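You operate a simulated robot arm through the tools that you are given. There is no shell and no other tool. Be economical: measure what you need, move in short steps, check, and stop when the job is done.

The job below is to be done with a simulated two-armed robot. You get a single attempt, and the scene is never put back.

JOB
Put the Merrowdel proof back, switch off the light box and wipe off the smudge.
Fine: proof on the stand, knob at LOW, blue wipe back where it lay. What is to be rubbed or washed off counts as gone when no trace of it is left.
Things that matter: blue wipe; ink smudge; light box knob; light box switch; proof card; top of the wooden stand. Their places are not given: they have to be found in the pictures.

Only the result counts: the job must be done as asked and must still hold three seconds after the hand-in. Knocking over, shifting, dropping, spilling or breaking anything else fails it.

ROBOT AND FRAMES
Two 7-joint arms with fingered hands on one trunk that stands fixed in place. Base frame: the origin is at the foot of the trunk, x ahead of it, y to its left, z up; the work surface is at about z = 0.85. Readings come in m, degrees, newtons and seconds.
The left shoulder is at [0.02, 0.269, 1.197], the right one opposite. Payload 5 kg a hand.
The tool frame of a hand sits at the grasp point between the pads (the TCP): z along the fingers, y along the line on which they close. The tips reach 0.042 m beyond it. The gripper opens to 0.208 m. The gripper's body begins 0.119 m behind the TCP. The gripper is a hand of 4 fingers: y runs from the thumb to the fingers, the wrist lies at [0, 0, -0.317] in the tool frame, and closing takes about 1.5 s.
Orientation is told as [roll, pitch, yaw] about the base's x, y, z axes, in that order, counted from this pose: with the fingers straight down and closing along the base's y, the tool's x points along the base's -x, its y along +y and its z along -z.

CONTROLS
- The arms move only by the tool play_rows. It takes "left_steps", "right_steps" or both (then of equal length, played together; a hand with none holds still); each is one flat list of numbers, 6 for each row, row after row: the turn, a rotation vector about the tool's x, y, z in degrees, then the shift along the tool's x, y, z in cm. In form: [ax, ay, az, tx, ty, tz, ax, ay, az, tx, ty, tz, ...]. A call has 1 to 20 rows; each row shifts and turns the commanded pose from where the row before left it, along the tool's axes as they then stand. "left_hand" and "right_hand" are, for a hand that has rows, the finger opening in cm, from 0 to 20.8, set as the call begins (left out, the last holds). A row lasts 0.2 s, in which the tool goes at most 0.05 m and 8.6 degrees; a call with a longer step from one row to the next is refused whole, and so is a gripper value outside its range. Where a pose cannot be reached the arm comes as near as it can. A force on the tool above 80 N (or 10 N above the force at the start of the call, whichever is more), or a blocked arm, ends the call early, and 0.2 s more pass. Each finger travels about 0.153 m/s and halts on what it meets, pressing with about 25 N; the grip force reading is that of the motor and also rises with nothing between the fingers. The clock runs only during rows and for 0.2 s after the last one: add rows that do not move to give the fingers time. It gives the time, the measured TCP pose, the force on the tool (base axes), the opening and the grip force at its end, in the units of the frame above (readings bear some noise), with the torque about the TCP (base axes, N m) and any sound that the robot's microphone picked up.
- Cameras (640 x 400 px; columns grow to the right, rows downward): "scene" is now at [0.1461, 0.0516, 1.4695]; the picture's right is [0.56, -0.83, 0.00], its down [-0.44, -0.29, -0.85] and it looks along [0.71, 0.47, -0.53] (base axes); focal length 300 px, centre (320, 200). "left" rides on the left gripper at [-0.094, 0.001, -0.146] in its tool frame; the picture's right is [-0.01, -1.00, 0.00], its down [0.84, -0.01, -0.54] and it looks along [0.54, -0.01, 0.84] (tool axes); focal length 280 px, centre (320, 200). "right" rides on the right gripper at [0.094, 0.001, -0.146] in its tool frame; the picture's right is [-0.01, 1.00, 0.00], its down [-0.84, -0.01, -0.54] and it looks along [-0.54, -0.01, 0.84] (tool axes); focal length 280 px, centre (320, 200).
- capture(camera): a new picture of that camera. No time passes.
- raise_lower(by): slides the trunk up (or, below 0, down) by that many m; the arms and the scene camera ride with it, the base frame stays. It gives what a move gives, with no picture.
- set_fingers(finger1, finger2, finger3, thumb_bend, hand): sets how far each is bent, from 0 (flat) to 1 (curled in); at 0.3 the hand is open as for a grip, at 0.7 the pads meet at the TCP. One left out holds its place. A second passes; each finger stops where it meets its share of the squeeze, and holds until it gets a number again. A gripper value or a shape takes the hand back. It gives what a move gives, with no picture; readings hold the bend of each and the force on the fingers (four entries, about 0 where the hand has none), thumb and palm.
- hand_shape(shape, hand): the hand has 4 fingers and takes this shape, open, in about a second: jaw (thumb against the fingers, like two jaws); tri (thumb and two fingers); tip (a fingertip pinch); poke (one finger out to press); point (the index stretched); flat (the hand flat); cup (the hand cupped); fist (a fist). The gripper value then closes the fingers along that shape, each until it touches; the sizes above hold for jaw. It gives what a move gives, with no picture.
- head_to(pan, tilt): turns the head with the scene camera to pan (to the left, within 80 degrees either way) and tilt (down, from -29 to 69), counted from straight ahead of the robot. It gives what a move gives.
- probe_pixels(camera, pixels): for up to 12 pixels [column, row] of the newest picture of that camera ("zoom" is the newest enlarged one), the place [x, y, z] in the base frame of the surface seen there, good to about 0.002 m. No time passes.
- enlarge(camera, box): a new picture of the part [left, top, right, bottom] of that camera's present view, enlarged. No time passes.
- finish_job(): hands the job in; it is judged then, once.

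Go step by step. Measure first, check grasps and placings, and put right what went wrong. The budget is 80 turns and 64 pictures, counting those below and the enlarged ones. Unless the task says otherwise, let go and move clear before handing in, and close with one line.

The tools are called by a JSON object that holds its "fn" and its "kwargs". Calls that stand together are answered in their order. play_rows: Moves the arms, as the interface text tells. Its arguments: {"type":"object","properties":{"left_steps":{"type":"array","items":{"type":"number"}},"left_hand":{"type":"number"},"right_steps":{"type":"array","items":{"type":"number"}},"right_hand":{"type":"number"}},"required":[]} The other tools are called the same way: raise_lower (by) slides the trunk up or down; hand_shape (shape, hand) gives the hand a shape; set_fingers (finger1, finger2, finger3, thumb_bend, hand) moves the fingers one by one; head_to (pan, tilt) turns the head that bears the scene camera; capture (camera) takes a picture; probe_pixels (camera, pixels) gives the place of the surface under pixels of a picture; enlarge (camera, box) takes an enlarged picture of a part of a camera's view; finish_job () hands the job in.

At the start:

```text
t: 0.0
left_position: [0.4133, 0.5336, 1.2764]
left_orientation: [0.0, 0.0, 25.0]
left_contact_force: [-0.7, -0.1, 0.3]
left_moment: [0.01, -0.02, 0.0]
left_finger_gap: 0.2078
left_gripper_force: 0.2
left_shape: jaw
left_bend: [0.3, 0.3, 0.3, 0.3]
left_finger forces: [0.0, 0.1, 0.1, 0.0, 0.1, 0.0]
right_position: [0.5716, -0.0007, 1.2334]
right_orientation: [0.0, 0.0, 25.1]
right_contact_force: [0.3, -0.3, 0.6]
right_moment: [0.0, -0.04, 0.02]
right_finger_gap: 0.208
right_gripper_force: 0.0
right_shape: jaw
right_bend: [0.3, 0.3, 0.3, 0.3]
right_finger forces: [0.1, 0.0, 0.0, 0.0, 0.1, 0.0]
trunk travel left (down, up): [-0.575, 0.046]
head pan, tilt: [33.9, 31.7]
```

scene: 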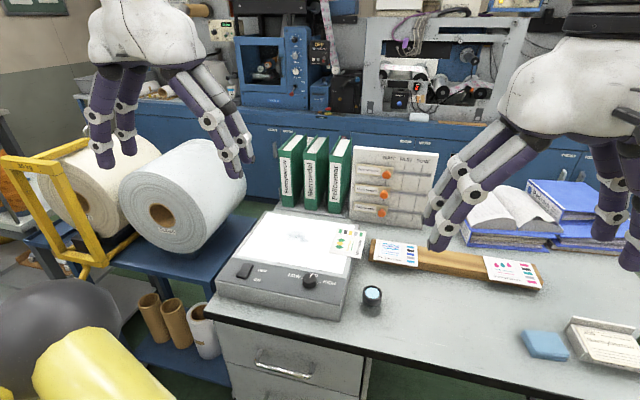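
right: 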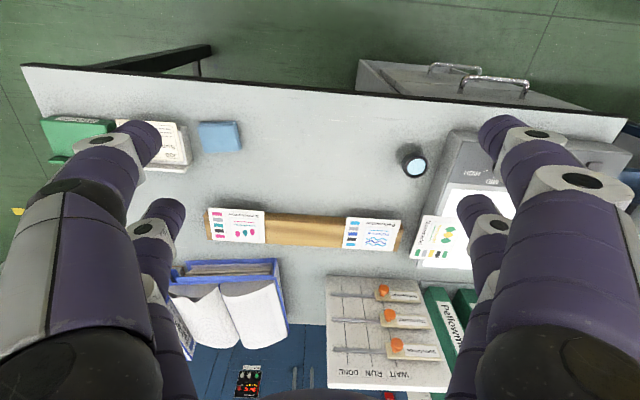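
left: 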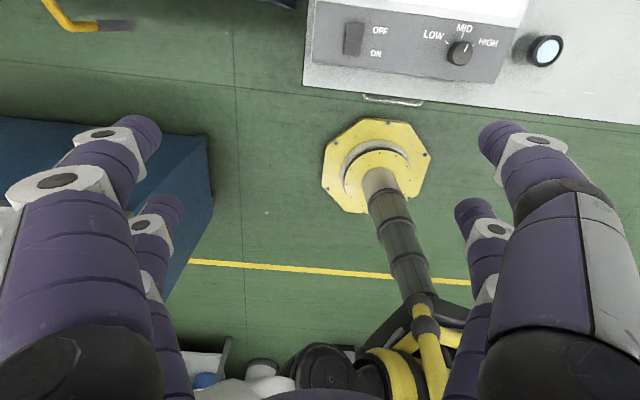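

The pictures show the light box (about scene 290,270) with a card on it, a wooden stand with two cards, and a blue wipe at (545,345). I'll enlarge these to read the details.

{"fn": "enlarge", "kwargs": {"camera": "scene", "box": [210, 200, 390, 325]}}

{"fn": "enlarge", "kwargs": {"camera": "right", "box": [190, 110, 530, 330]}}

{"fn": "enlarge", "kwargs": {"camera": "left", "box": [300, 0, 580, 110]}}

```text
3.20 times, centred on (300, 262) of scene
```

zoom: 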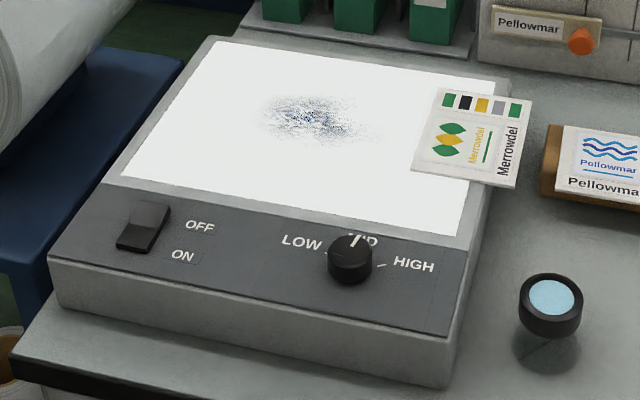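

```text
1.82 times, centred on (360, 220) of right
```

zoom: 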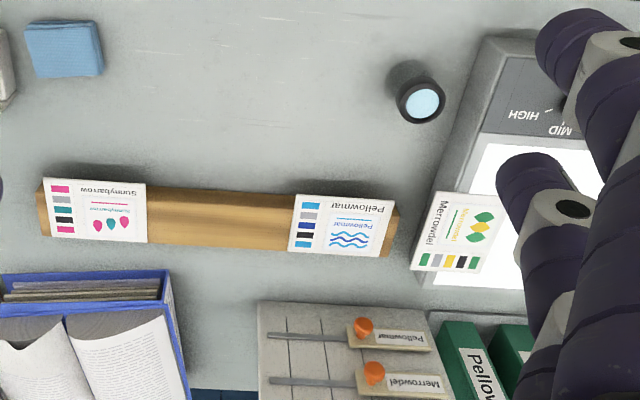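

```text
2.29 times, centred on (440, 55) of left
```

zoom: 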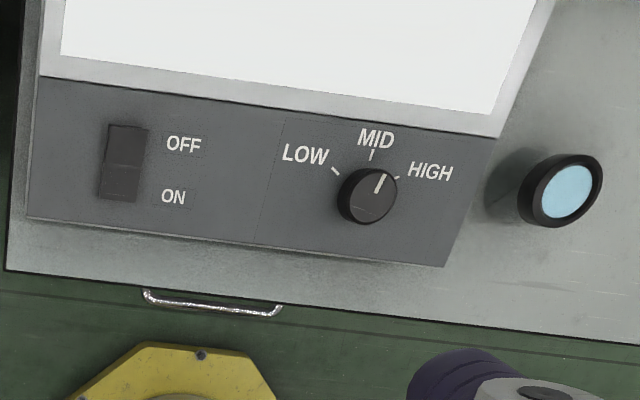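

The smudge is on the light box glass, the Merrowdel card overhangs the box's right edge, and the knob points between MID and HIGH. The stand has a free middle place; now I'll measure.

{"fn": "probe_pixels", "kwargs": {"camera": "scene", "pixels": [[308, 282], [244, 271], [389, 231], [326, 250], [356, 257], [362, 232], [335, 225], [545, 345], [372, 295], [430, 258], [400, 250], [512, 270]]}}

{"fn": "enlarge", "kwargs": {"camera": "scene", "box": [350, 220, 590, 370]}}

```text
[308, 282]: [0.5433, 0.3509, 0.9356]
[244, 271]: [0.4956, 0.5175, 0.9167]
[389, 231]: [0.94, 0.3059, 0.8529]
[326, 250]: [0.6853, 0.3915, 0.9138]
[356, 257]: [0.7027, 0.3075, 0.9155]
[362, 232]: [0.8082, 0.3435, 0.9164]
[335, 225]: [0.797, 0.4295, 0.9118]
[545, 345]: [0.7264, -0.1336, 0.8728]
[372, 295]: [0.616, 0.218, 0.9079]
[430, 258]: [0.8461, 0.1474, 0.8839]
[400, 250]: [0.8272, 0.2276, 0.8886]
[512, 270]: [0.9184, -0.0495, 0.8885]
```

```text
2.67 times, centred on (470, 295) of scene
```

zoom: 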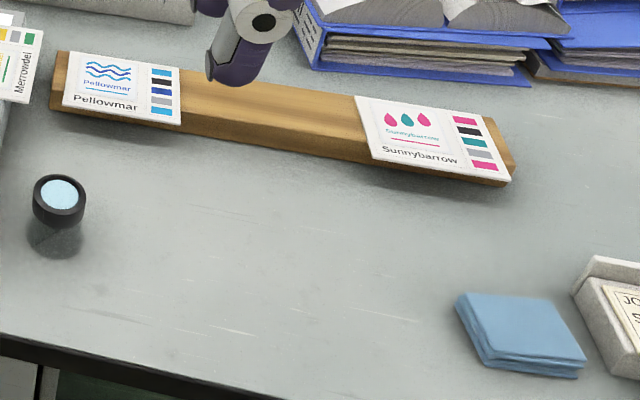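

Wooden top is at z≈0.884, the glass at ≈0.913. Next I'll measure finer on a zoom of the light box.

{"fn": "enlarge", "kwargs": {"camera": "scene", "box": [210, 200, 390, 325]}}

{"fn": "probe_pixels", "kwargs": {"camera": "zoom", "pixels": [[441, 90], [531, 104], [514, 186], [413, 170], [150, 212], [133, 244], [152, 228], [352, 242], [345, 268], [315, 125], [262, 120], [375, 130]]}}

{"fn": "probe_pixels", "kwargs": {"camera": "zoom", "pixels": [[215, 40], [125, 175], [455, 235], [505, 80], [326, 258], [370, 265], [300, 242], [325, 95], [300, 145], [551, 300], [60, 290], [440, 370]]}}

```text
3.20 times, centred on (300, 262) of scene
```

zoom: 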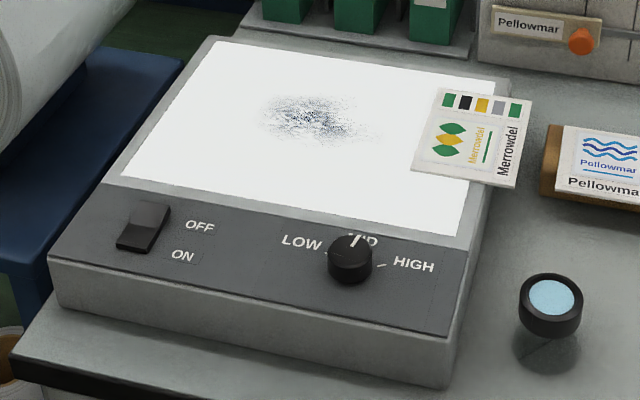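

```text
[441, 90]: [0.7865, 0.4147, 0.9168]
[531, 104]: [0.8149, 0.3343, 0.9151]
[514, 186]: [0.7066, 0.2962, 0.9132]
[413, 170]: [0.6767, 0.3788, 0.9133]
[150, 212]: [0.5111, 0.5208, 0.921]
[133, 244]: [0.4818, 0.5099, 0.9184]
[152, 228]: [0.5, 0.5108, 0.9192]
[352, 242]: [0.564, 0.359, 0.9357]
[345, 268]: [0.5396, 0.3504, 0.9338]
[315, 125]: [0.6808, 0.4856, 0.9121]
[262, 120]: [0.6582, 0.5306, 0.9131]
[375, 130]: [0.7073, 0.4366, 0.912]
```

```text
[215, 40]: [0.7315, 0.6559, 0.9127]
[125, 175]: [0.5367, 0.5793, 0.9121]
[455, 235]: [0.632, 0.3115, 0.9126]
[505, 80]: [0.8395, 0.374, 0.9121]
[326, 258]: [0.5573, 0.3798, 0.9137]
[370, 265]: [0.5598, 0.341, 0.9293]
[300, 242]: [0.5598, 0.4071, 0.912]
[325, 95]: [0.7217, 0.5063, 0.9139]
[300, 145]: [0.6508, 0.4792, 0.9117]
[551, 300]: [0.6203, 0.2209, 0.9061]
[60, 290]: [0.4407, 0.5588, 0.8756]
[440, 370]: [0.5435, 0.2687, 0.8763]
```

The light box is turned about 20° (right-hand direction u≈[0.335,-0.942]). The card spans (0.677,0.379) to (0.815,0.334), is about 0.085 × 0.115 m, and its text edge overhangs the box by about 0.029 m. I'll try the tip shape on the right hand to see how the fingers lie.

{"fn": "hand_shape", "kwargs": {"shape": "tip", "hand": "right"}}

{"fn": "capture", "kwargs": {"camera": "right"}}

{"fn": "hand_shape", "kwargs": {"shape": "poke", "hand": "left"}}

{"fn": "capture", "kwargs": {"camera": "left"}}

{"fn": "capture", "kwargs": {"camera": "scene"}}

```text
t: 0.9
left_position: [0.4139, 0.5341, 1.2767]
left_orientation: [0.0, 0.0, 25.1]
left_contact_force: [-0.2, -0.1, 0.4]
left_moment: [0.0, -0.01, -0.03]
left_finger_gap: 0.2078
left_gripper_force: 0.1
left_shape: jaw
left_bend: [0.3, 0.3, 0.3, 0.3]
left_finger forces: [0.0, 0.0, 0.1, 0.0, 0.0, 0.1]
right_position: [0.571, -0.0006, 1.2325]
right_orientation: [0.0, 0.0, 25.1]
right_contact_force: [0.3, -0.2, 0.6]
right_moment: [0.01, 0.0, 0.03]
right_finger_gap: 0.2078
right_gripper_force: 0.0
right_shape: tip
right_bend: [0.3, 0.3, 0.3, 0.3]
right_finger forces: [0.0, 0.0, 0.0, 0.0, 0.0, 0.0]
trunk travel left (down, up): [-0.575, 0.046]
head pan, tilt: [33.9, 31.7]
```

```text
55 pictures are left
```

right: 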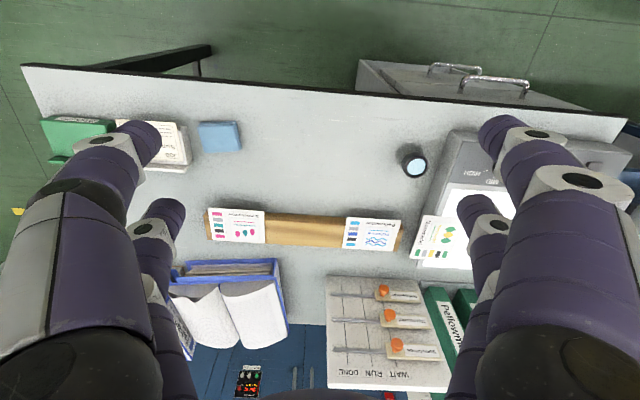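

```text
t: 1.8
left_position: [0.4129, 0.5332, 1.278]
left_orientation: [0.1, 0.0, 25.0]
left_contact_force: [-0.5, -0.2, 0.7]
left_moment: [-0.01, 0.02, -0.02]
left_finger_gap: 0.0002
left_gripper_force: 0.1
left_shape: poke
left_bend: [1.0, 1.0, 1.0, 0.33]
left_finger forces: [0.1, 0.0, 0.0, 0.0, 0.0, 0.1]
right_position: [0.5709, 0.0001, 1.2341]
right_orientation: [0.0, 0.0, 25.1]
right_contact_force: [-0.1, 0.3, 0.7]
right_moment: [0.0, -0.03, -0.03]
right_finger_gap: 0.208
right_gripper_force: 0.1
right_shape: tip
right_bend: [0.3, 0.3, 0.3, 0.3]
right_finger forces: [0.0, 0.0, 0.0, 0.0, 0.0, 0.0]
trunk travel left (down, up): [-0.575, 0.046]
head pan, tilt: [33.9, 31.7]
```

```text
54 pictures are left
```

left: 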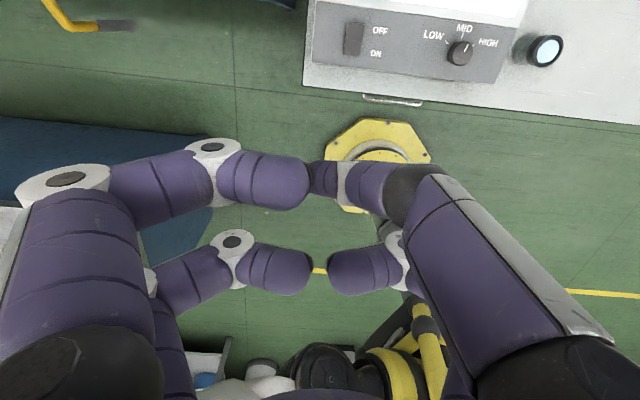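

```text
53 pictures are left
```

scene: 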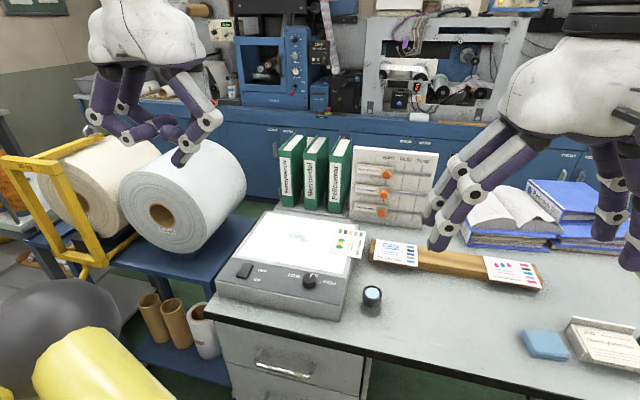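

The hand has two digits per side (2 × 2). I'll measure the poke fingertip in the left picture (near 325,178), then close the right hand in tip shape to see which digits meet.

{"fn": "probe_pixels", "kwargs": {"camera": "left", "pixels": [[325, 170], [318, 185], [360, 185], [405, 190], [300, 180], [305, 270], [335, 270], [430, 220]]}}

{"fn": "play_rows", "kwargs": {"right_steps": [0, 0, 0, 0, 0, 0, 0, 0, 0, 0, 0, 0, 0, 0, 0, 0, 0, 0, 0, 0, 0, 0, 0, 0, 0, 0, 0, 0, 0, 0, 0, 0, 0, 0, 0, 0], "right_hand": 0}}

{"fn": "capture", "kwargs": {"camera": "right"}}

```text
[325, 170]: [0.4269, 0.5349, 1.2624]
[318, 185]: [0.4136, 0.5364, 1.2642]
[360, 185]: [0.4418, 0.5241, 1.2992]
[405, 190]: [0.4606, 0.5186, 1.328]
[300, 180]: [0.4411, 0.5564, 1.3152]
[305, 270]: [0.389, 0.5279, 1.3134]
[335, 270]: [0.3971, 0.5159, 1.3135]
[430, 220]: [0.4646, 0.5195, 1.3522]
```

```text
t: 3.2
left_position: [0.4131, 0.5338, 1.2762]
left_orientation: [0.0, 0.0, 25.1]
left_contact_force: [0.1, -1.1, 0.5]
left_moment: [-0.01, 0.0, 0.02]
left_finger_gap: 0.0001
left_gripper_force: 0.0
left_shape: poke
left_bend: [1.0, 1.0, 1.0, 0.33]
left_finger forces: [0.1, 0.0, 0.0, 0.0, 0.0, 0.1]
right_position: [0.5712, -0.0005, 1.233]
right_orientation: [0.0, 0.0, 25.1]
right_contact_force: [0.2, -0.1, -1.0]
right_moment: [0.02, 0.04, 0.02]
right_finger_gap: 0.0
right_gripper_force: 25.0
right_shape: tip
right_bend: [0.7, 0.7, 0.7, 0.7]
right_finger forces: [0.0, 0.0, 0.0, 0.1, 0.0, 0.0]
trunk travel left (down, up): [-0.575, 0.046]
head pan, tilt: [33.9, 31.7]
```

```text
52 pictures are left
```

right: 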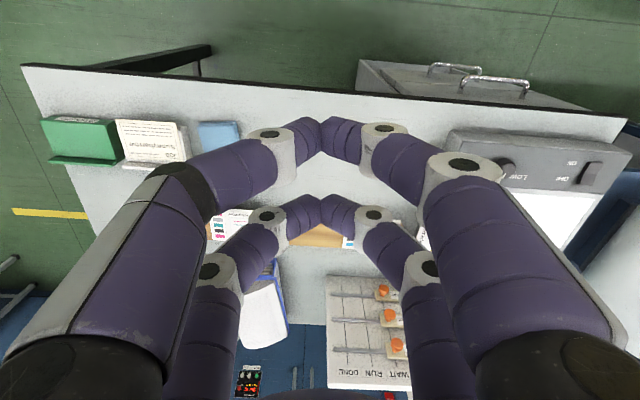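

The poke digit ends close to the tool axis, and in tip shape two pairs about 6 cm apart close together. I'll move the right arm aside and bring the left poke finger above the switch.

{"fn": "play_rows", "kwargs": {"right_steps": [0, 0, 0, 2.57, -2.66, -0.2, 0, 0, 0, 2.57, -2.66, -0.2, 0, 0, 0, 2.57, -2.66, -0.2, 0, 0, 0, 2.57, -2.66, -0.2, 0, 0, 0, 2.57, -2.66, -0.2, 0, 0, 0, 2.57, -2.66, -0.2, 0, 0, 0, 2.57, -2.66, -0.2, 0, 0, 0, 2.57, -2.66, -0.2, 0, 0, 0, 2.57, -2.66, -0.2, 0, 0, 0, 2.57, -2.66, -0.2], "left_steps": [0, 0, 0.54, -0.76, -0.51, 2.46, 0, 0, 0.54, -0.76, -0.51, 2.46, 0, 0, 0.54, -0.76, -0.51, 2.46, 0, 0, 0.54, -0.76, -0.51, 2.46, 0, 0, 0.54, -0.76, -0.51, 2.46, 0, 0, 0.54, -0.76, -0.51, 2.46, 0, 0, 0.54, -0.76, -0.51, 2.46, 0, 0, 0.54, -0.76, -0.51, 2.46, 0, 0, 0.54, -0.76, -0.51, 2.46, 0, 0, 0.54, -0.76, -0.51, 2.46]}}

{"fn": "capture", "kwargs": {"camera": "left"}}

{"fn": "enlarge", "kwargs": {"camera": "scene", "box": [350, 200, 590, 350]}}

{"fn": "probe_pixels", "kwargs": {"camera": "zoom", "pixels": [[182, 125], [180, 178], [64, 158], [70, 105], [357, 148], [370, 205], [200, 125], [340, 145], [190, 180], [360, 215], [270, 135], [270, 170]]}}

```text
t: 5.4
left_position: [0.5018, 0.5134, 1.0315]
left_orientation: [0.0, -0.1, 19.7]
left_contact_force: [0.5, -0.6, 0.1]
left_moment: [0.05, -0.01, -0.01]
left_finger_gap: 0.0
left_gripper_force: 0.0
left_shape: poke
left_bend: [1.0, 1.0, 1.0, 0.33]
left_finger forces: [0.0, 0.1, 0.0, 0.0, 0.0, 0.0]
right_position: [0.4513, -0.3517, 1.2504]
right_orientation: [0.0, 0.0, 25.1]
right_contact_force: [-1.2, -0.9, 0.6]
right_moment: [0.04, 0.03, 0.02]
right_finger_gap: 0.0
right_gripper_force: 25.2
right_shape: tip
right_bend: [0.7, 0.7, 0.7, 0.7]
right_finger forces: [0.0, 0.1, 0.0, 0.1, 0.1, 0.1]
trunk travel left (down, up): [-0.575, 0.046]
head pan, tilt: [33.9, 31.7]
```

```text
51 pictures are left
```

left: 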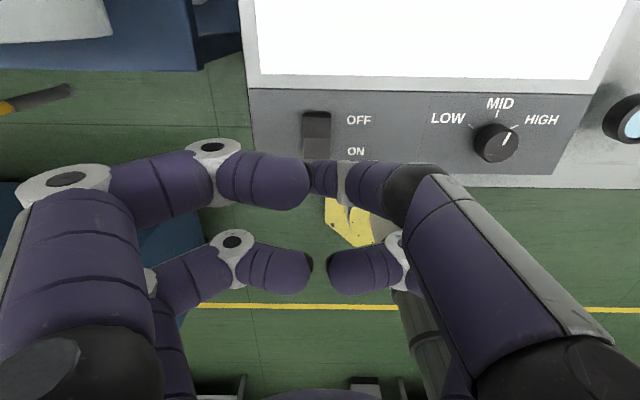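

```text
2.67 times, centred on (470, 275) of scene
```

zoom: 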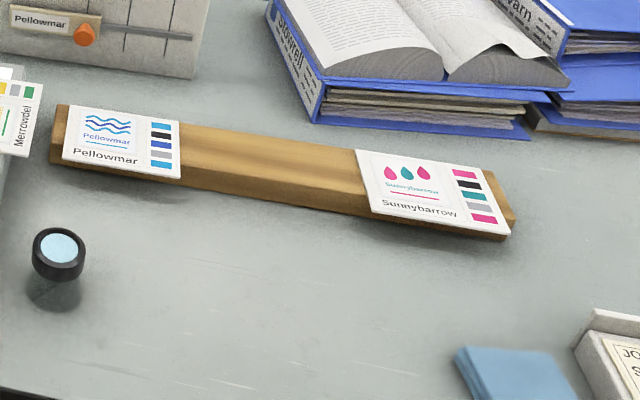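

```text
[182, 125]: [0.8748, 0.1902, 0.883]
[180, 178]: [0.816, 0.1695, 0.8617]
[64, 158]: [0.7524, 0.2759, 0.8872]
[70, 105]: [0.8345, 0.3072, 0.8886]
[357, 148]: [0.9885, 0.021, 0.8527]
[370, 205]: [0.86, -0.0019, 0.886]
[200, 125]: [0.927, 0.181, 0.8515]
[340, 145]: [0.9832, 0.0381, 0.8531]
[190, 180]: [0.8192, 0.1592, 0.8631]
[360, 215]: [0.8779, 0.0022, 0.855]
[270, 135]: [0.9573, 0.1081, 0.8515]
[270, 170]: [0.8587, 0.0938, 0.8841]
```

Stand front face is at v≈0.825, back ≈0.888; neighbouring cards overhang the front by 0.024, and the free gap runs u≈0.107–0.289. Now I need to see exactly where the poke fingertip is above the switch.

{"fn": "enlarge", "kwargs": {"camera": "scene", "box": [150, 150, 350, 300]}}

{"fn": "probe_pixels", "kwargs": {"camera": "left", "pixels": [[316, 112], [316, 125], [316, 138], [316, 155], [302, 135], [330, 135], [497, 140], [505, 140], [513, 132], [474, 140], [518, 145], [497, 160]]}}

```text
2.67 times, centred on (250, 225) of scene
```

zoom: 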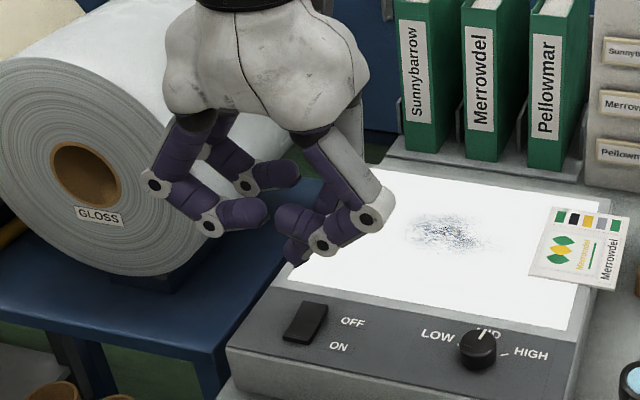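

```text
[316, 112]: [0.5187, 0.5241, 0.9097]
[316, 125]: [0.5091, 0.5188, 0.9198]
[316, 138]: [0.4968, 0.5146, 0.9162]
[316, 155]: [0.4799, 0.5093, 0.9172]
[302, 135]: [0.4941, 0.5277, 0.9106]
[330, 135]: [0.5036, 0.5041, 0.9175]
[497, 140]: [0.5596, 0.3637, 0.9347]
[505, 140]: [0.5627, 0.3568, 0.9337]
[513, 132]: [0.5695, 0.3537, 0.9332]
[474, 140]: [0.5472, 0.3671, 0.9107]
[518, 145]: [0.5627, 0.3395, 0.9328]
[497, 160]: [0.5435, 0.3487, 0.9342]
```

In the zoom the fingertip is at about (297,255); I'll probe it and its neighbours.

{"fn": "probe_pixels", "kwargs": {"camera": "zoom", "pixels": [[297, 262], [292, 252], [304, 256], [300, 246], [312, 258]]}}

```text
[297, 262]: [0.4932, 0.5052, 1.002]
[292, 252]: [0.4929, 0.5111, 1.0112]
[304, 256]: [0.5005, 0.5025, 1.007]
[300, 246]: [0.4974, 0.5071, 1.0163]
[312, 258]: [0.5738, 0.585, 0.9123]
```

The tip sits on the tool axis at about 0.04 below the TCP. I'll move 1.2 cm outwards and lower onto the rocker's OFF end.

{"fn": "play_rows", "kwargs": {"left_steps": [0, 0, 0, -1.2, 0.3, 0, 0, 0, 0, 0, 0, 2.5, 0, 0, 0, 0, 0, 2.5, 0, 0, 0, 0, 0, 1, 0, 0, 0, 0, 0, 0.4, 0, 0, 0, 0, 0, 0.4, 0, 0, 0, 0, 0, 0.4]}}

{"fn": "enlarge", "kwargs": {"camera": "scene", "box": [200, 200, 340, 310]}}

```text
t: 7.0
left_position: [0.5155, 0.5208, 0.9619]
left_orientation: [-0.1, -0.3, 19.7]
left_contact_force: [0.3, -6.7, 36.0]
left_moment: [-0.21, -0.02, -0.01]
left_finger_gap: 0.0001
left_gripper_force: 0.0
left_shape: poke
left_bend: [1.0, 1.0, 1.0, 0.33]
left_finger forces: [0.1, 0.1, 0.1, 0.0, 35.7, 0.0]
right_position: [0.4506, -0.3508, 1.2506]
right_orientation: [0.0, 0.0, 25.2]
right_contact_force: [0.0, 0.6, -0.5]
right_moment: [0.02, 0.0, 0.01]
right_finger_gap: 0.0
right_gripper_force: 25.2
right_shape: tip
right_bend: [0.7, 0.7, 0.7, 0.7]
right_finger forces: [0.1, 0.0, 0.1, 0.0, 0.1, 0.0]
trunk travel left (down, up): [-0.575, 0.046]
head pan, tilt: [33.9, 31.7]
```

```text
3.64 times, centred on (270, 255) of scene
```

zoom: 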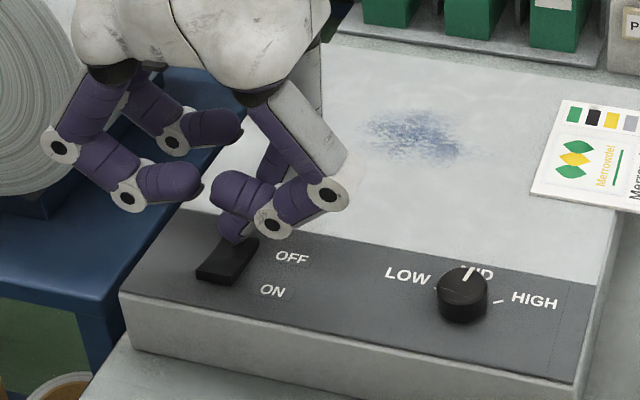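

The light is off now (glass grey) and the rocker is tipped towards OFF. I'll go up and try the tri shape for the knob, closing it in the air to see how the digits meet.

{"fn": "play_rows", "kwargs": {"left_steps": [0, 0, 0, 0, 0, -2, 0, 0, 0, 0, 0, -4, 0, 0, 0, 0, 0, -4, 0, 0, 0, 0, 0, -4]}}

{"fn": "hand_shape", "kwargs": {"shape": "tri", "hand": "left"}}

{"fn": "capture", "kwargs": {"camera": "left"}}

{"fn": "play_rows", "kwargs": {"left_steps": [0, 0, 0, 0, 0, 0, 0, 0, 0, 0, 0, 0, 0, 0, 0, 0, 0, 0, 0, 0, 0, 0, 0, 0, 0, 0, 0, 0, 0, 0, 0, 0, 0, 0, 0, 0], "left_hand": 3}}

{"fn": "capture", "kwargs": {"camera": "left"}}

```text
t: 8.0
left_position: [0.5152, 0.521, 1.0971]
left_orientation: [0.1, 0.0, 19.7]
left_contact_force: [0.0, -0.6, 0.2]
left_moment: [0.07, -0.05, 0.0]
left_finger_gap: 0.0001
left_gripper_force: 0.0
left_shape: poke
left_bend: [1.0, 1.0, 1.0, 0.33]
left_finger forces: [0.0, 0.0, 0.1, 0.1, 0.1, 0.0]
right_position: [0.4505, -0.3508, 1.2512]
right_orientation: [-0.1, 0.1, 25.1]
right_contact_force: [-0.3, -1.4, -0.3]
right_moment: [0.08, -0.03, 0.01]
right_finger_gap: 0.0
right_gripper_force: 25.4
right_shape: tip
right_bend: [0.7, 0.7, 0.7, 0.7]
right_finger forces: [0.0, 0.0, 0.0, 0.1, 0.0, 0.1]
trunk travel left (down, up): [-0.575, 0.046]
head pan, tilt: [33.9, 31.7]
```

```text
t: 8.9
left_position: [0.515, 0.5219, 1.0957]
left_orientation: [0.0, 0.0, 19.7]
left_contact_force: [-0.4, 1.0, 0.0]
left_moment: [-0.03, -0.01, -0.02]
left_finger_gap: 0.2081
left_gripper_force: 0.1
left_shape: tri
left_bend: [0.3, 0.3, 0.3, 0.3]
left_finger forces: [0.0, 0.1, 0.0, 0.1, 0.0, 0.1]
right_position: [0.4515, -0.3496, 1.2497]
right_orientation: [0.0, 0.0, 25.1]
right_contact_force: [0.9, -0.4, -0.5]
right_moment: [-0.03, 0.07, 0.03]
right_finger_gap: 0.0002
right_gripper_force: 24.9
right_shape: tip
right_bend: [0.7, 0.7, 0.7, 0.7]
right_finger forces: [0.0, 0.0, 0.1, 0.0, 0.1, 0.1]
trunk travel left (down, up): [-0.575, 0.046]
head pan, tilt: [33.9, 31.7]
```

```text
47 pictures are left
```

left: 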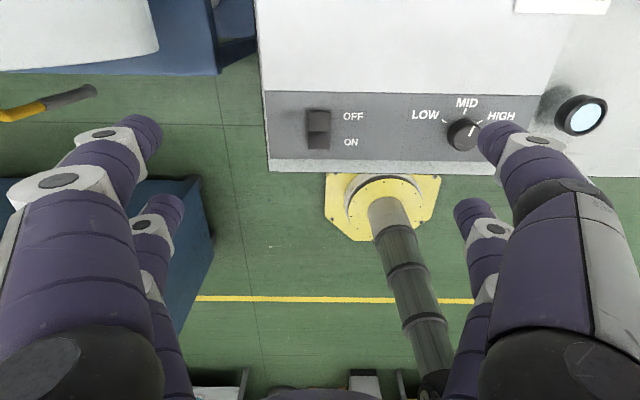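

```text
t: 10.3
left_position: [0.5143, 0.5212, 1.0966]
left_orientation: [0.0, -0.1, 19.7]
left_contact_force: [0.1, 0.2, 0.6]
left_moment: [0.0, 0.0, 0.0]
left_finger_gap: 0.0305
left_gripper_force: 0.1
left_shape: tri
left_bend: [0.72, 0.72, 0.72, 0.7]
left_finger forces: [0.0, 0.0, 0.0, 0.0, 0.0, 0.0]
right_position: [0.4513, -0.349, 1.2511]
right_orientation: [0.0, 0.0, 25.1]
right_contact_force: [-0.4, 0.5, 0.4]
right_moment: [0.0, 0.01, 0.03]
right_finger_gap: 0.0
right_gripper_force: 25.2
right_shape: tip
right_bend: [0.7, 0.7, 0.7, 0.7]
right_finger forces: [0.0, 0.1, 0.0, 0.1, 0.0, 0.0]
trunk travel left (down, up): [-0.575, 0.046]
head pan, tilt: [33.9, 31.7]
```

```text
46 pictures are left
```

left: 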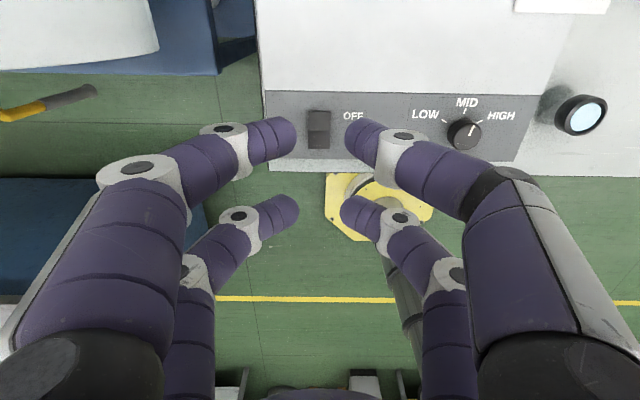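

Tri behaves like jaw: two pairs about 6 cm apart. I'll measure the camera-side pair's tips in this picture ((293,137) and (348,135)), and the knob.

{"fn": "probe_pixels", "kwargs": {"camera": "left", "pixels": [[293, 135], [350, 132], [270, 120], [372, 120], [272, 160], [368, 160], [296, 208], [343, 210], [464, 134], [452, 140], [478, 128], [464, 118]]}}

{"fn": "enlarge", "kwargs": {"camera": "left", "box": [400, 80, 540, 170]}}

{"fn": "probe_pixels", "kwargs": {"camera": "zoom", "pixels": [[292, 205], [260, 215], [225, 240], [290, 285], [345, 240], [330, 195], [285, 180], [235, 205], [350, 280], [310, 240], [200, 185], [365, 180]]}}

```text
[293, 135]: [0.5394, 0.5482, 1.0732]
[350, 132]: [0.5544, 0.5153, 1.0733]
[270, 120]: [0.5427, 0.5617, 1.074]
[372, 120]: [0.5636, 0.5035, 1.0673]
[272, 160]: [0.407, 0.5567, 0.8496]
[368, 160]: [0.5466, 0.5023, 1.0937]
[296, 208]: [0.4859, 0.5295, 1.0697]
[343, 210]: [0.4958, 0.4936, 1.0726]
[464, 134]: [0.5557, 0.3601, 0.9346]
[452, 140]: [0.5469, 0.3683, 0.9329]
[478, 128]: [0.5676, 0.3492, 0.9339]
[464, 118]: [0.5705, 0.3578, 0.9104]
```

```text
4.44 times, centred on (470, 125) of left
```

zoom: 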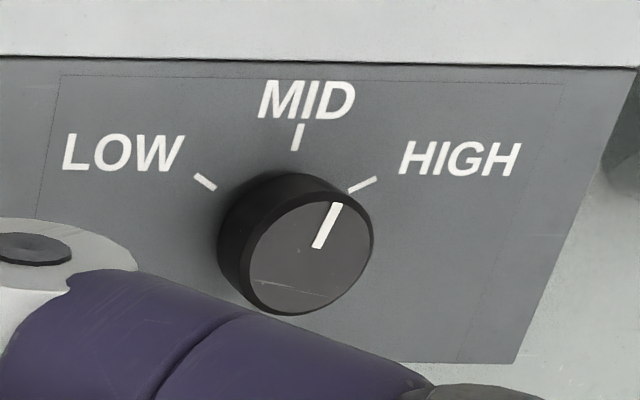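

```text
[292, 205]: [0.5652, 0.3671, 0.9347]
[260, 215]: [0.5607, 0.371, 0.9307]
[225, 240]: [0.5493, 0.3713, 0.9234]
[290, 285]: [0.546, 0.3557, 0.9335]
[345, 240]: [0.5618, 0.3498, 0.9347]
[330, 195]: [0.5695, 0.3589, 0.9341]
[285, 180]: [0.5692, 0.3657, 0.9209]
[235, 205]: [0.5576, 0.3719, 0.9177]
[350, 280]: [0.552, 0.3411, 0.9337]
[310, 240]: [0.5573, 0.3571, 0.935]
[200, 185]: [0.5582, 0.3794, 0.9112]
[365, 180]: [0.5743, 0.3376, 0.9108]
```

Knob axis is at about (0.556,0.355), top z 0.9345; LOW lies about 60–65° counter-clockwise of straight away. The camera-side digit pair is at tool x=-0.03. I'll bring that pair above the knob at yaw -20 with a 6 cm opening.

{"fn": "play_rows", "kwargs": {"left_steps": [0, 0, 0, 0.99, -3.79, 1.5, 0, 0, 0, 0.99, -3.79, 1.5, 0, 0, 0, 0.99, -3.79, 1.5, 0, 0, 0, 0.99, -3.79, 1.5, 0, 0, 8, 0, 0, 0, 0, 0, 8, 0, 0, 0, 0, 0, 8, 0, 0, 0, 0, 0, 8, 0, 0, 0, 0, 0, 8, 0, 0, 0], "left_hand": 6}}

{"fn": "capture", "kwargs": {"camera": "left"}}

```text
t: 12.3
left_position: [0.5276, 0.3672, 1.0393]
left_orientation: [-0.1, 0.0, -20.4]
left_contact_force: [0.1, -0.2, 0.5]
left_moment: [-0.01, 0.02, 0.01]
left_finger_gap: 0.0597
left_gripper_force: 0.1
left_shape: tri
left_bend: [0.73, 0.73, 0.73, 0.7]
left_finger forces: [0.0, 0.1, 0.0, 0.0, 0.1, 0.0]
right_position: [0.4505, -0.3489, 1.2514]
right_orientation: [-0.1, 0.0, 25.1]
right_contact_force: [0.5, -0.1, -0.7]
right_moment: [-0.02, 0.01, 0.01]
right_finger_gap: 0.0
right_gripper_force: 25.0
right_shape: tip
right_bend: [0.7, 0.7, 0.7, 0.7]
right_finger forces: [0.0, 0.0, 0.0, 0.1, 0.1, 0.0]
trunk travel left (down, up): [-0.575, 0.046]
head pan, tilt: [33.9, 31.7]
```

```text
44 pictures are left
```

left: 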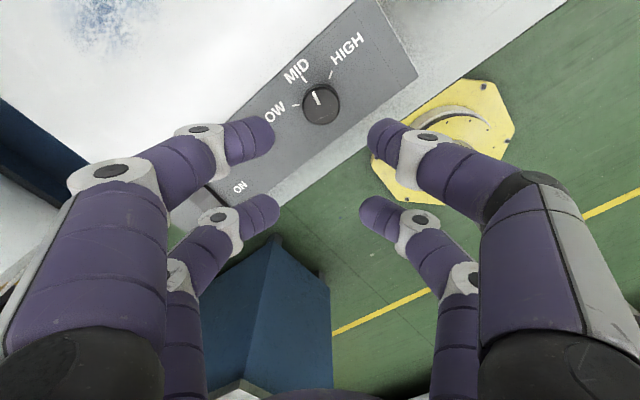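

The knob is centred between the digits (column 320). I'll lower 6.5 cm and check.

{"fn": "play_rows", "kwargs": {"left_steps": [0, 0, 0, 0, 0, 2.5, 0, 0, 0, 0, 0, 2, 0, 0, 0, 0, 0, 2]}}

{"fn": "capture", "kwargs": {"camera": "left"}}

{"fn": "enlarge", "kwargs": {"camera": "scene", "box": [210, 200, 390, 325]}}

```text
t: 13.1
left_position: [0.5271, 0.3668, 0.972]
left_orientation: [0.0, 0.0, -20.3]
left_contact_force: [0.0, 0.8, -0.2]
left_moment: [0.0, -0.01, 0.05]
left_finger_gap: 0.0596
left_gripper_force: 0.1
left_shape: tri
left_bend: [0.73, 0.73, 0.73, 0.7]
left_finger forces: [0.1, 0.0, 0.0, 0.1, 0.0, 0.0]
right_position: [0.4507, -0.3504, 1.2499]
right_orientation: [0.0, 0.0, 25.0]
right_contact_force: [0.0, 0.5, -0.5]
right_moment: [-0.02, 0.03, -0.03]
right_finger_gap: 0.0
right_gripper_force: 24.6
right_shape: tip
right_bend: [0.7, 0.7, 0.7, 0.7]
right_finger forces: [0.0, 0.0, 0.0, 0.0, 0.0, 0.0]
trunk travel left (down, up): [-0.575, 0.046]
head pan, tilt: [33.9, 31.7]
```

```text
43 pictures are left
```

left: 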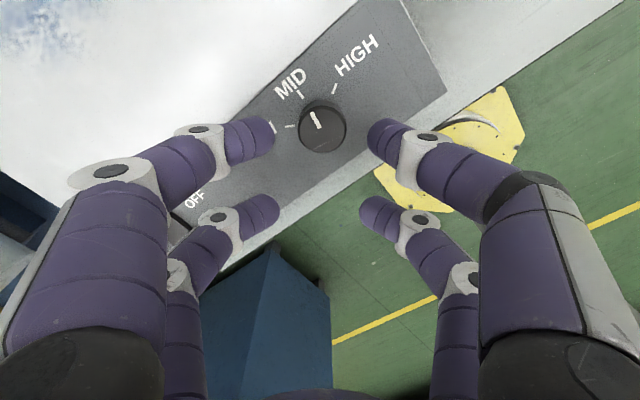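

```text
3.20 times, centred on (300, 262) of scene
```

zoom: 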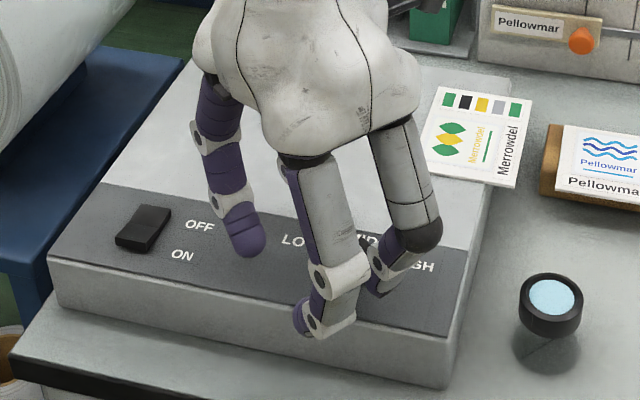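

The knob (322,128) sits between the tips. I'll check the tip height with the scene zoom at (249,255).

{"fn": "probe_pixels", "kwargs": {"camera": "zoom", "pixels": [[249, 256], [249, 248], [303, 334], [376, 292]]}}

```text
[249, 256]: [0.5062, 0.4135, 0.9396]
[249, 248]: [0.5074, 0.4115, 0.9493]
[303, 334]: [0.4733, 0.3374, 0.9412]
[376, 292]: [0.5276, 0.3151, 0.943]
```

Tips are at z≈0.938. I'll lower 1.8 cm and close on the knob.

{"fn": "play_rows", "kwargs": {"left_steps": [0, 0, 0, 0, 0, 0.9, 0, 0, 0, 0, 0, 0.9, 0, 0, 0, 0, 0, 0]}}

{"fn": "play_rows", "kwargs": {"left_steps": [0, 0, 0, 0, 0, 0, 0, 0, 0, 0, 0, 0, 0, 0, 0, 0, 0, 0, 0, 0, 0, 0, 0, 0], "left_hand": 1}}

{"fn": "capture", "kwargs": {"camera": "left"}}

```text
t: 13.9
left_position: [0.5268, 0.3662, 0.9546]
left_orientation: [0.0, 0.0, -20.3]
left_contact_force: [1.2, -0.3, 0.1]
left_moment: [-0.01, 0.02, 0.03]
left_finger_gap: 0.0597
left_gripper_force: 0.0
left_shape: tri
left_bend: [0.73, 0.73, 0.73, 0.7]
left_finger forces: [0.0, 0.1, 0.0, 0.0, 0.0, 0.1]
right_position: [0.4505, -0.3502, 1.2502]
right_orientation: [0.0, 0.0, 25.0]
right_contact_force: [-0.1, -0.2, 0.1]
right_moment: [-0.01, 0.0, -0.02]
right_finger_gap: 0.0
right_gripper_force: 24.6
right_shape: tip
right_bend: [0.7, 0.7, 0.7, 0.7]
right_finger forces: [0.0, 0.0, 0.0, 0.0, 0.0, 0.0]
trunk travel left (down, up): [-0.575, 0.046]
head pan, tilt: [33.9, 31.7]
```

```text
t: 14.9
left_position: [0.5266, 0.367, 0.9539]
left_orientation: [-0.1, 0.0, -20.4]
left_contact_force: [1.4, 0.5, -2.6]
left_moment: [0.01, 0.08, 0.01]
left_finger_gap: 0.0149
left_gripper_force: 25.0
left_shape: tri
left_bend: [0.72, 0.7, 0.7, 0.7]
left_finger forces: [21.4, 0.0, 0.0, 0.1, 21.6, 0.1]
right_position: [0.451, -0.3498, 1.2516]
right_orientation: [0.0, 0.0, 25.1]
right_contact_force: [-1.0, -0.1, 0.1]
right_moment: [0.01, -0.02, -0.02]
right_finger_gap: 0.0
right_gripper_force: 24.5
right_shape: tip
right_bend: [0.7, 0.7, 0.7, 0.7]
right_finger forces: [0.0, 0.0, 0.1, 0.1, 0.1, 0.1]
trunk travel left (down, up): [-0.575, 0.046]
head pan, tilt: [33.9, 31.7]
```

```text
41 pictures are left
```

left: 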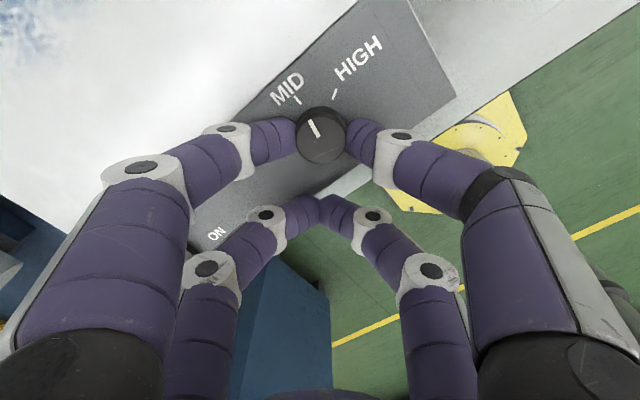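

Finger1 and thumb hold the knob (21 N each), with the other pair free. I'll turn 24° counter-clockwise about the knob axis and check.

{"fn": "play_rows", "kwargs": {"left_steps": [0, 0, -8, -0.03, -0.418, 0, 0, 0, -8, -0.03, -0.418, 0, 0, 0, -8, -0.03, -0.418, 0]}}

{"fn": "capture", "kwargs": {"camera": "left"}}

```text
t: 15.7
left_position: [0.5247, 0.3547, 0.9547]
left_orientation: [-0.1, 0.1, 3.8]
left_contact_force: [-2.5, -1.3, -5.4]
left_moment: [-0.09, 0.27, -0.03]
left_finger_gap: 0.0146
left_gripper_force: 24.6
left_shape: tri
left_bend: [0.72, 0.7, 0.7, 0.7]
left_finger forces: [21.2, 0.0, 0.1, 0.1, 22.2, 0.0]
right_position: [0.4508, -0.3489, 1.2519]
right_orientation: [0.0, 0.0, 25.1]
right_contact_force: [0.4, -0.3, -0.1]
right_moment: [0.06, 0.02, 0.01]
right_finger_gap: 0.0001
right_gripper_force: 24.8
right_shape: tip
right_bend: [0.7, 0.7, 0.7, 0.7]
right_finger forces: [0.0, 0.0, 0.1, 0.0, 0.0, 0.1]
trunk travel left (down, up): [-0.575, 0.046]
head pan, tilt: [33.9, 31.7]
```

```text
40 pictures are left
```

left: 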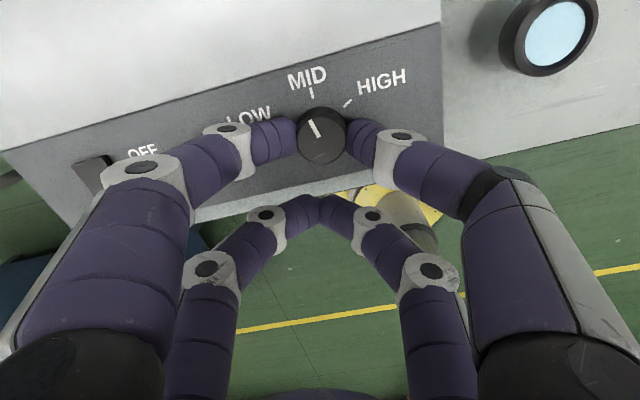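

The knob follows the hand. I'll turn another 56° towards LOW.

{"fn": "play_rows", "kwargs": {"left_steps": [0, 0, -8, -0.03, -0.418, 0, 0, 0, -8, -0.03, -0.418, 0, 0, 0, -8, -0.03, -0.418, 0, 0, 0, -8, -0.03, -0.418, 0, 0, 0, -8, -0.03, -0.418, 0, 0, 0, -8, -0.03, -0.418, 0, 0, 0, -8, -0.03, -0.418, 0]}}

{"fn": "capture", "kwargs": {"camera": "left"}}

```text
t: 17.3
left_position: [0.5391, 0.3306, 0.9545]
left_orientation: [0.0, 0.0, 59.8]
left_contact_force: [-0.6, 1.9, -8.5]
left_moment: [-0.12, 0.08, -0.63]
left_finger_gap: 0.0146
left_gripper_force: 24.6
left_shape: tri
left_bend: [0.72, 0.7, 0.7, 0.7]
left_finger forces: [23.9, 0.0, 0.0, 0.1, 23.1, 0.0]
right_position: [0.451, -0.3505, 1.2519]
right_orientation: [0.0, 0.1, 25.2]
right_contact_force: [-0.4, 1.0, -0.5]
right_moment: [-0.01, -0.01, -0.02]
right_finger_gap: 0.0001
right_gripper_force: 25.1
right_shape: tip
right_bend: [0.7, 0.7, 0.7, 0.7]
right_finger forces: [0.0, 0.0, 0.1, 0.0, 0.0, 0.0]
trunk travel left (down, up): [-0.575, 0.046]
head pan, tilt: [33.9, 31.7]
```

```text
39 pictures are left
```

left: 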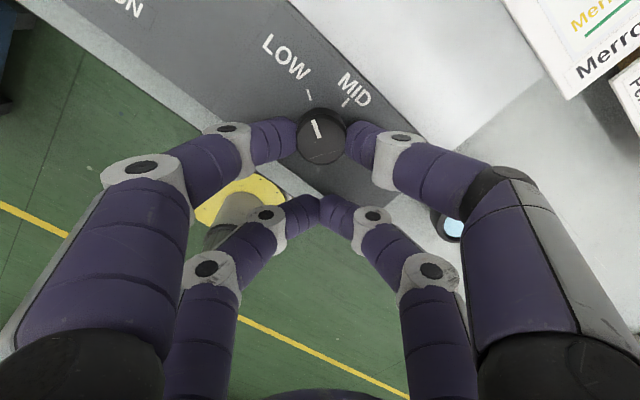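

The pointer lines up with the LOW tick and the moment (-0.63) suggests the end stop. I'll let go, rise and check.

{"fn": "play_rows", "kwargs": {"left_steps": [0, 0, 0, 0, 0, 0, 0, 0, 0, 0, 0, 0, 0, 0, 0, 0, 0, 0, 0, 0, 0, 0, 0, -3, 0, 0, 0, 0, 0, -4, 0, 0, 0, 0, 0, -4, 0, 0, 0, 0, 0, -4], "left_hand": 7}}

{"fn": "capture", "kwargs": {"camera": "left"}}

```text
t: 18.9
left_position: [0.5383, 0.3305, 1.1077]
left_orientation: [-0.1, 0.1, 59.6]
left_contact_force: [-0.4, 0.0, -0.3]
left_moment: [0.03, -0.04, 0.01]
left_finger_gap: 0.0698
left_gripper_force: 0.1
left_shape: tri
left_bend: [0.74, 0.73, 0.73, 0.7]
left_finger forces: [0.1, 0.1, 0.1, 0.1, 0.0, 0.0]
right_position: [0.4504, -0.35, 1.2517]
right_orientation: [0.0, 0.0, 25.2]
right_contact_force: [-1.3, -0.4, 0.4]
right_moment: [0.04, -0.08, 0.03]
right_finger_gap: 0.0
right_gripper_force: 25.2
right_shape: tip
right_bend: [0.7, 0.7, 0.7, 0.7]
right_finger forces: [0.0, 0.1, 0.1, 0.0, 0.0, 0.0]
trunk travel left (down, up): [-0.575, 0.046]
head pan, tilt: [33.9, 31.7]
```

```text
38 pictures are left
```

left: 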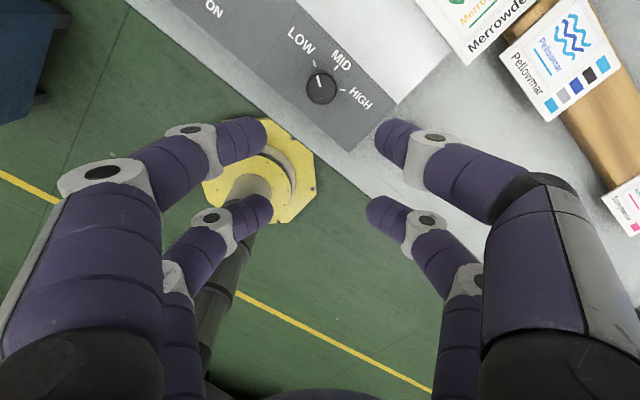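

The knob reads LOW. Next comes the card: I'll set the left hand to a two-digit opening (finger1 and thumb), curl the rest, and hover over the card's overhanging strip at yaw about 110.

{"fn": "play_rows", "kwargs": {"left_steps": [0, 0, 0, -1.438, -3.572, 0.3, 0, 0, 0, -1.438, -3.572, 0.3, 0, 0, 0, -1.438, -3.572, 0.3, 0, 0, 0, -1.438, -3.572, 0.3, 0, 0, 0, -1.438, -3.572, 0.3, 0, 0, 0, -1.438, -3.572, 0.3, 0, 0, -7.14, 0, 0, 0, 0, 0, -7.14, 0, 0, 0, 0, 0, -7.14, 0, 0, 0, 0, 0, -7.14, 0, 0, 0, 0, 0, -7.14, 0, 0, 0, 0, 0, -7.14, 0, 0, 0, 0, 0, -7.14, 0, 0, 0]}}

{"fn": "hand_shape", "kwargs": {"shape": "jaw", "hand": "left"}}

{"fn": "set_fingers", "kwargs": {"hand": "left", "finger1": 0.38, "finger2": 1, "finger3": 1, "thumb_bend": 0.38}}

{"fn": "capture", "kwargs": {"camera": "left"}}

```text
t: 21.7
left_position: [0.7681, 0.2964, 1.0865]
left_orientation: [0.0, 0.0, 109.8]
left_contact_force: [0.4, -0.2, 0.6]
left_moment: [-0.03, -0.01, 0.02]
left_finger_gap: 0.0702
left_gripper_force: 0.1
left_shape: tri
left_bend: [0.74, 0.73, 0.73, 0.7]
left_finger forces: [0.0, 0.1, 0.1, 0.0, 0.1, 0.0]
right_position: [0.4511, -0.3495, 1.2513]
right_orientation: [0.1, 0.0, 25.2]
right_contact_force: [0.4, 0.7, 0.6]
right_moment: [-0.02, -0.04, -0.05]
right_finger_gap: 0.0001
right_gripper_force: 25.1
right_shape: tip
right_bend: [0.7, 0.7, 0.7, 0.7]
right_finger forces: [0.0, 0.0, 0.1, 0.0, 0.1, 0.0]
trunk travel left (down, up): [-0.575, 0.046]
head pan, tilt: [33.9, 31.7]
```

```text
t: 22.6
left_position: [0.7684, 0.2973, 1.0862]
left_orientation: [-0.1, 0.0, 109.6]
left_contact_force: [0.9, -0.9, 0.7]
left_moment: [0.02, -0.02, -0.01]
left_finger_gap: 0.2081
left_gripper_force: 0.1
left_shape: jaw
left_bend: [0.3, 0.3, 0.3, 0.3]
left_finger forces: [0.0, 0.0, 0.0, 0.0, 0.0, 0.1]
right_position: [0.4499, -0.3494, 1.2501]
right_orientation: [0.1, 0.0, 25.1]
right_contact_force: [-0.4, 0.3, 0.5]
right_moment: [0.03, 0.04, -0.02]
right_finger_gap: 0.0
right_gripper_force: 24.7
right_shape: tip
right_bend: [0.7, 0.7, 0.7, 0.7]
right_finger forces: [0.0, 0.0, 0.1, 0.0, 0.0, 0.0]
trunk travel left (down, up): [-0.575, 0.046]
head pan, tilt: [33.9, 31.7]
```

```text
t: 23.6
left_position: [0.768, 0.2963, 1.086]
left_orientation: [0.0, 0.0, 109.7]
left_contact_force: [-0.7, -0.2, -0.2]
left_moment: [-0.01, -0.04, -0.02]
left_finger_gap: 0.1779
left_gripper_force: 0.0
left_shape: fingers
left_bend: [0.38, 0.72, 0.72, 0.38]
left_finger forces: [0.0, 0.0, 0.0, 0.0, 0.0, 0.0]
right_position: [0.4508, -0.3504, 1.2508]
right_orientation: [0.0, 0.0, 25.2]
right_contact_force: [0.8, -0.3, 0.3]
right_moment: [0.0, -0.02, -0.01]
right_finger_gap: 0.0
right_gripper_force: 24.5
right_shape: tip
right_bend: [0.7, 0.7, 0.7, 0.7]
right_finger forces: [0.1, 0.0, 0.1, 0.1, 0.0, 0.0]
trunk travel left (down, up): [-0.575, 0.046]
head pan, tilt: [33.9, 31.7]
```

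```text
37 pictures are left
```

left: 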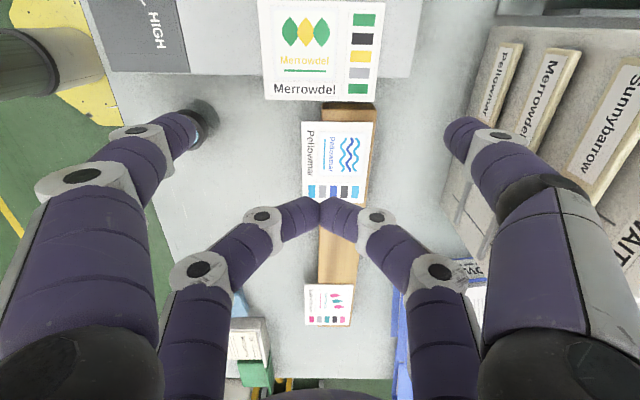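

The card is centred between the digits (cols 262–380), but the curled pair would come close to the Pellowmar card, so I'll open that pair wide, which clears it. Then I'll descend to 0.965 and look.

{"fn": "set_fingers", "kwargs": {"hand": "left", "finger1": 0.42, "finger2": 0.34, "finger3": 0.34, "thumb_bend": 0.42}}

{"fn": "play_rows", "kwargs": {"left_steps": [0, 0, 0, 0, 0, 3, 0, 0, 0, 0, 0, 3, 0, 0, 0, 0, 0, 3, 0, 0, 0, 0, 0, 3]}}

{"fn": "capture", "kwargs": {"camera": "left"}}

{"fn": "enlarge", "kwargs": {"camera": "scene", "box": [260, 160, 480, 300]}}

```text
t: 24.6
left_position: [0.7686, 0.297, 1.0856]
left_orientation: [0.0, 0.0, 109.7]
left_contact_force: [-0.3, 0.2, 0.4]
left_moment: [-0.01, -0.02, 0.0]
left_finger_gap: 0.1564
left_gripper_force: 0.2
left_shape: fingers
left_bend: [0.42, 0.34, 0.34, 0.42]
left_finger forces: [0.0, 0.1, 0.1, 0.0, 0.0, 0.0]
right_position: [0.4504, -0.3501, 1.2515]
right_orientation: [0.0, 0.0, 25.1]
right_contact_force: [-0.7, -0.9, 0.4]
right_moment: [0.01, 0.03, 0.01]
right_finger_gap: 0.0004
right_gripper_force: 25.2
right_shape: tip
right_bend: [0.7, 0.7, 0.7, 0.7]
right_finger forces: [0.1, 0.0, 0.0, 0.0, 0.0, 0.1]
trunk travel left (down, up): [-0.575, 0.046]
head pan, tilt: [33.9, 31.7]
```

```text
t: 25.6
left_position: [0.7689, 0.2973, 0.9672]
left_orientation: [-0.1, 0.0, 109.7]
left_contact_force: [-0.2, 0.4, 0.0]
left_moment: [-0.04, 0.09, -0.01]
left_finger_gap: 0.1565
left_gripper_force: 0.1
left_shape: fingers
left_bend: [0.42, 0.34, 0.34, 0.42]
left_finger forces: [0.0, 0.0, 0.0, 0.0, 0.0, 0.1]
right_position: [0.4512, -0.3493, 1.2497]
right_orientation: [0.0, 0.0, 25.1]
right_contact_force: [1.0, -0.2, -0.5]
right_moment: [-0.04, 0.09, 0.03]
right_finger_gap: 0.0
right_gripper_force: 24.7
right_shape: tip
right_bend: [0.7, 0.7, 0.7, 0.7]
right_finger forces: [0.1, 0.0, 0.0, 0.0, 0.0, 0.0]
trunk travel left (down, up): [-0.575, 0.046]
head pan, tilt: [33.9, 31.7]
```

```text
36 pictures are left
```

left: 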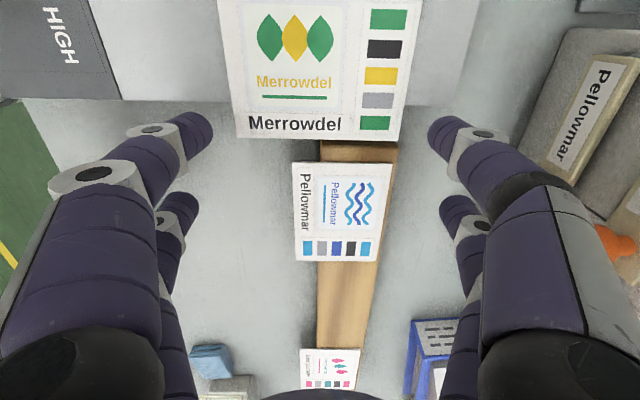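

```text
2.86 times, centred on (370, 230) of scene
```

zoom: 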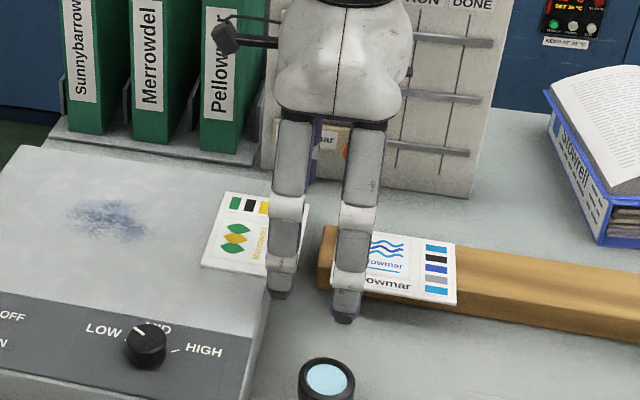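

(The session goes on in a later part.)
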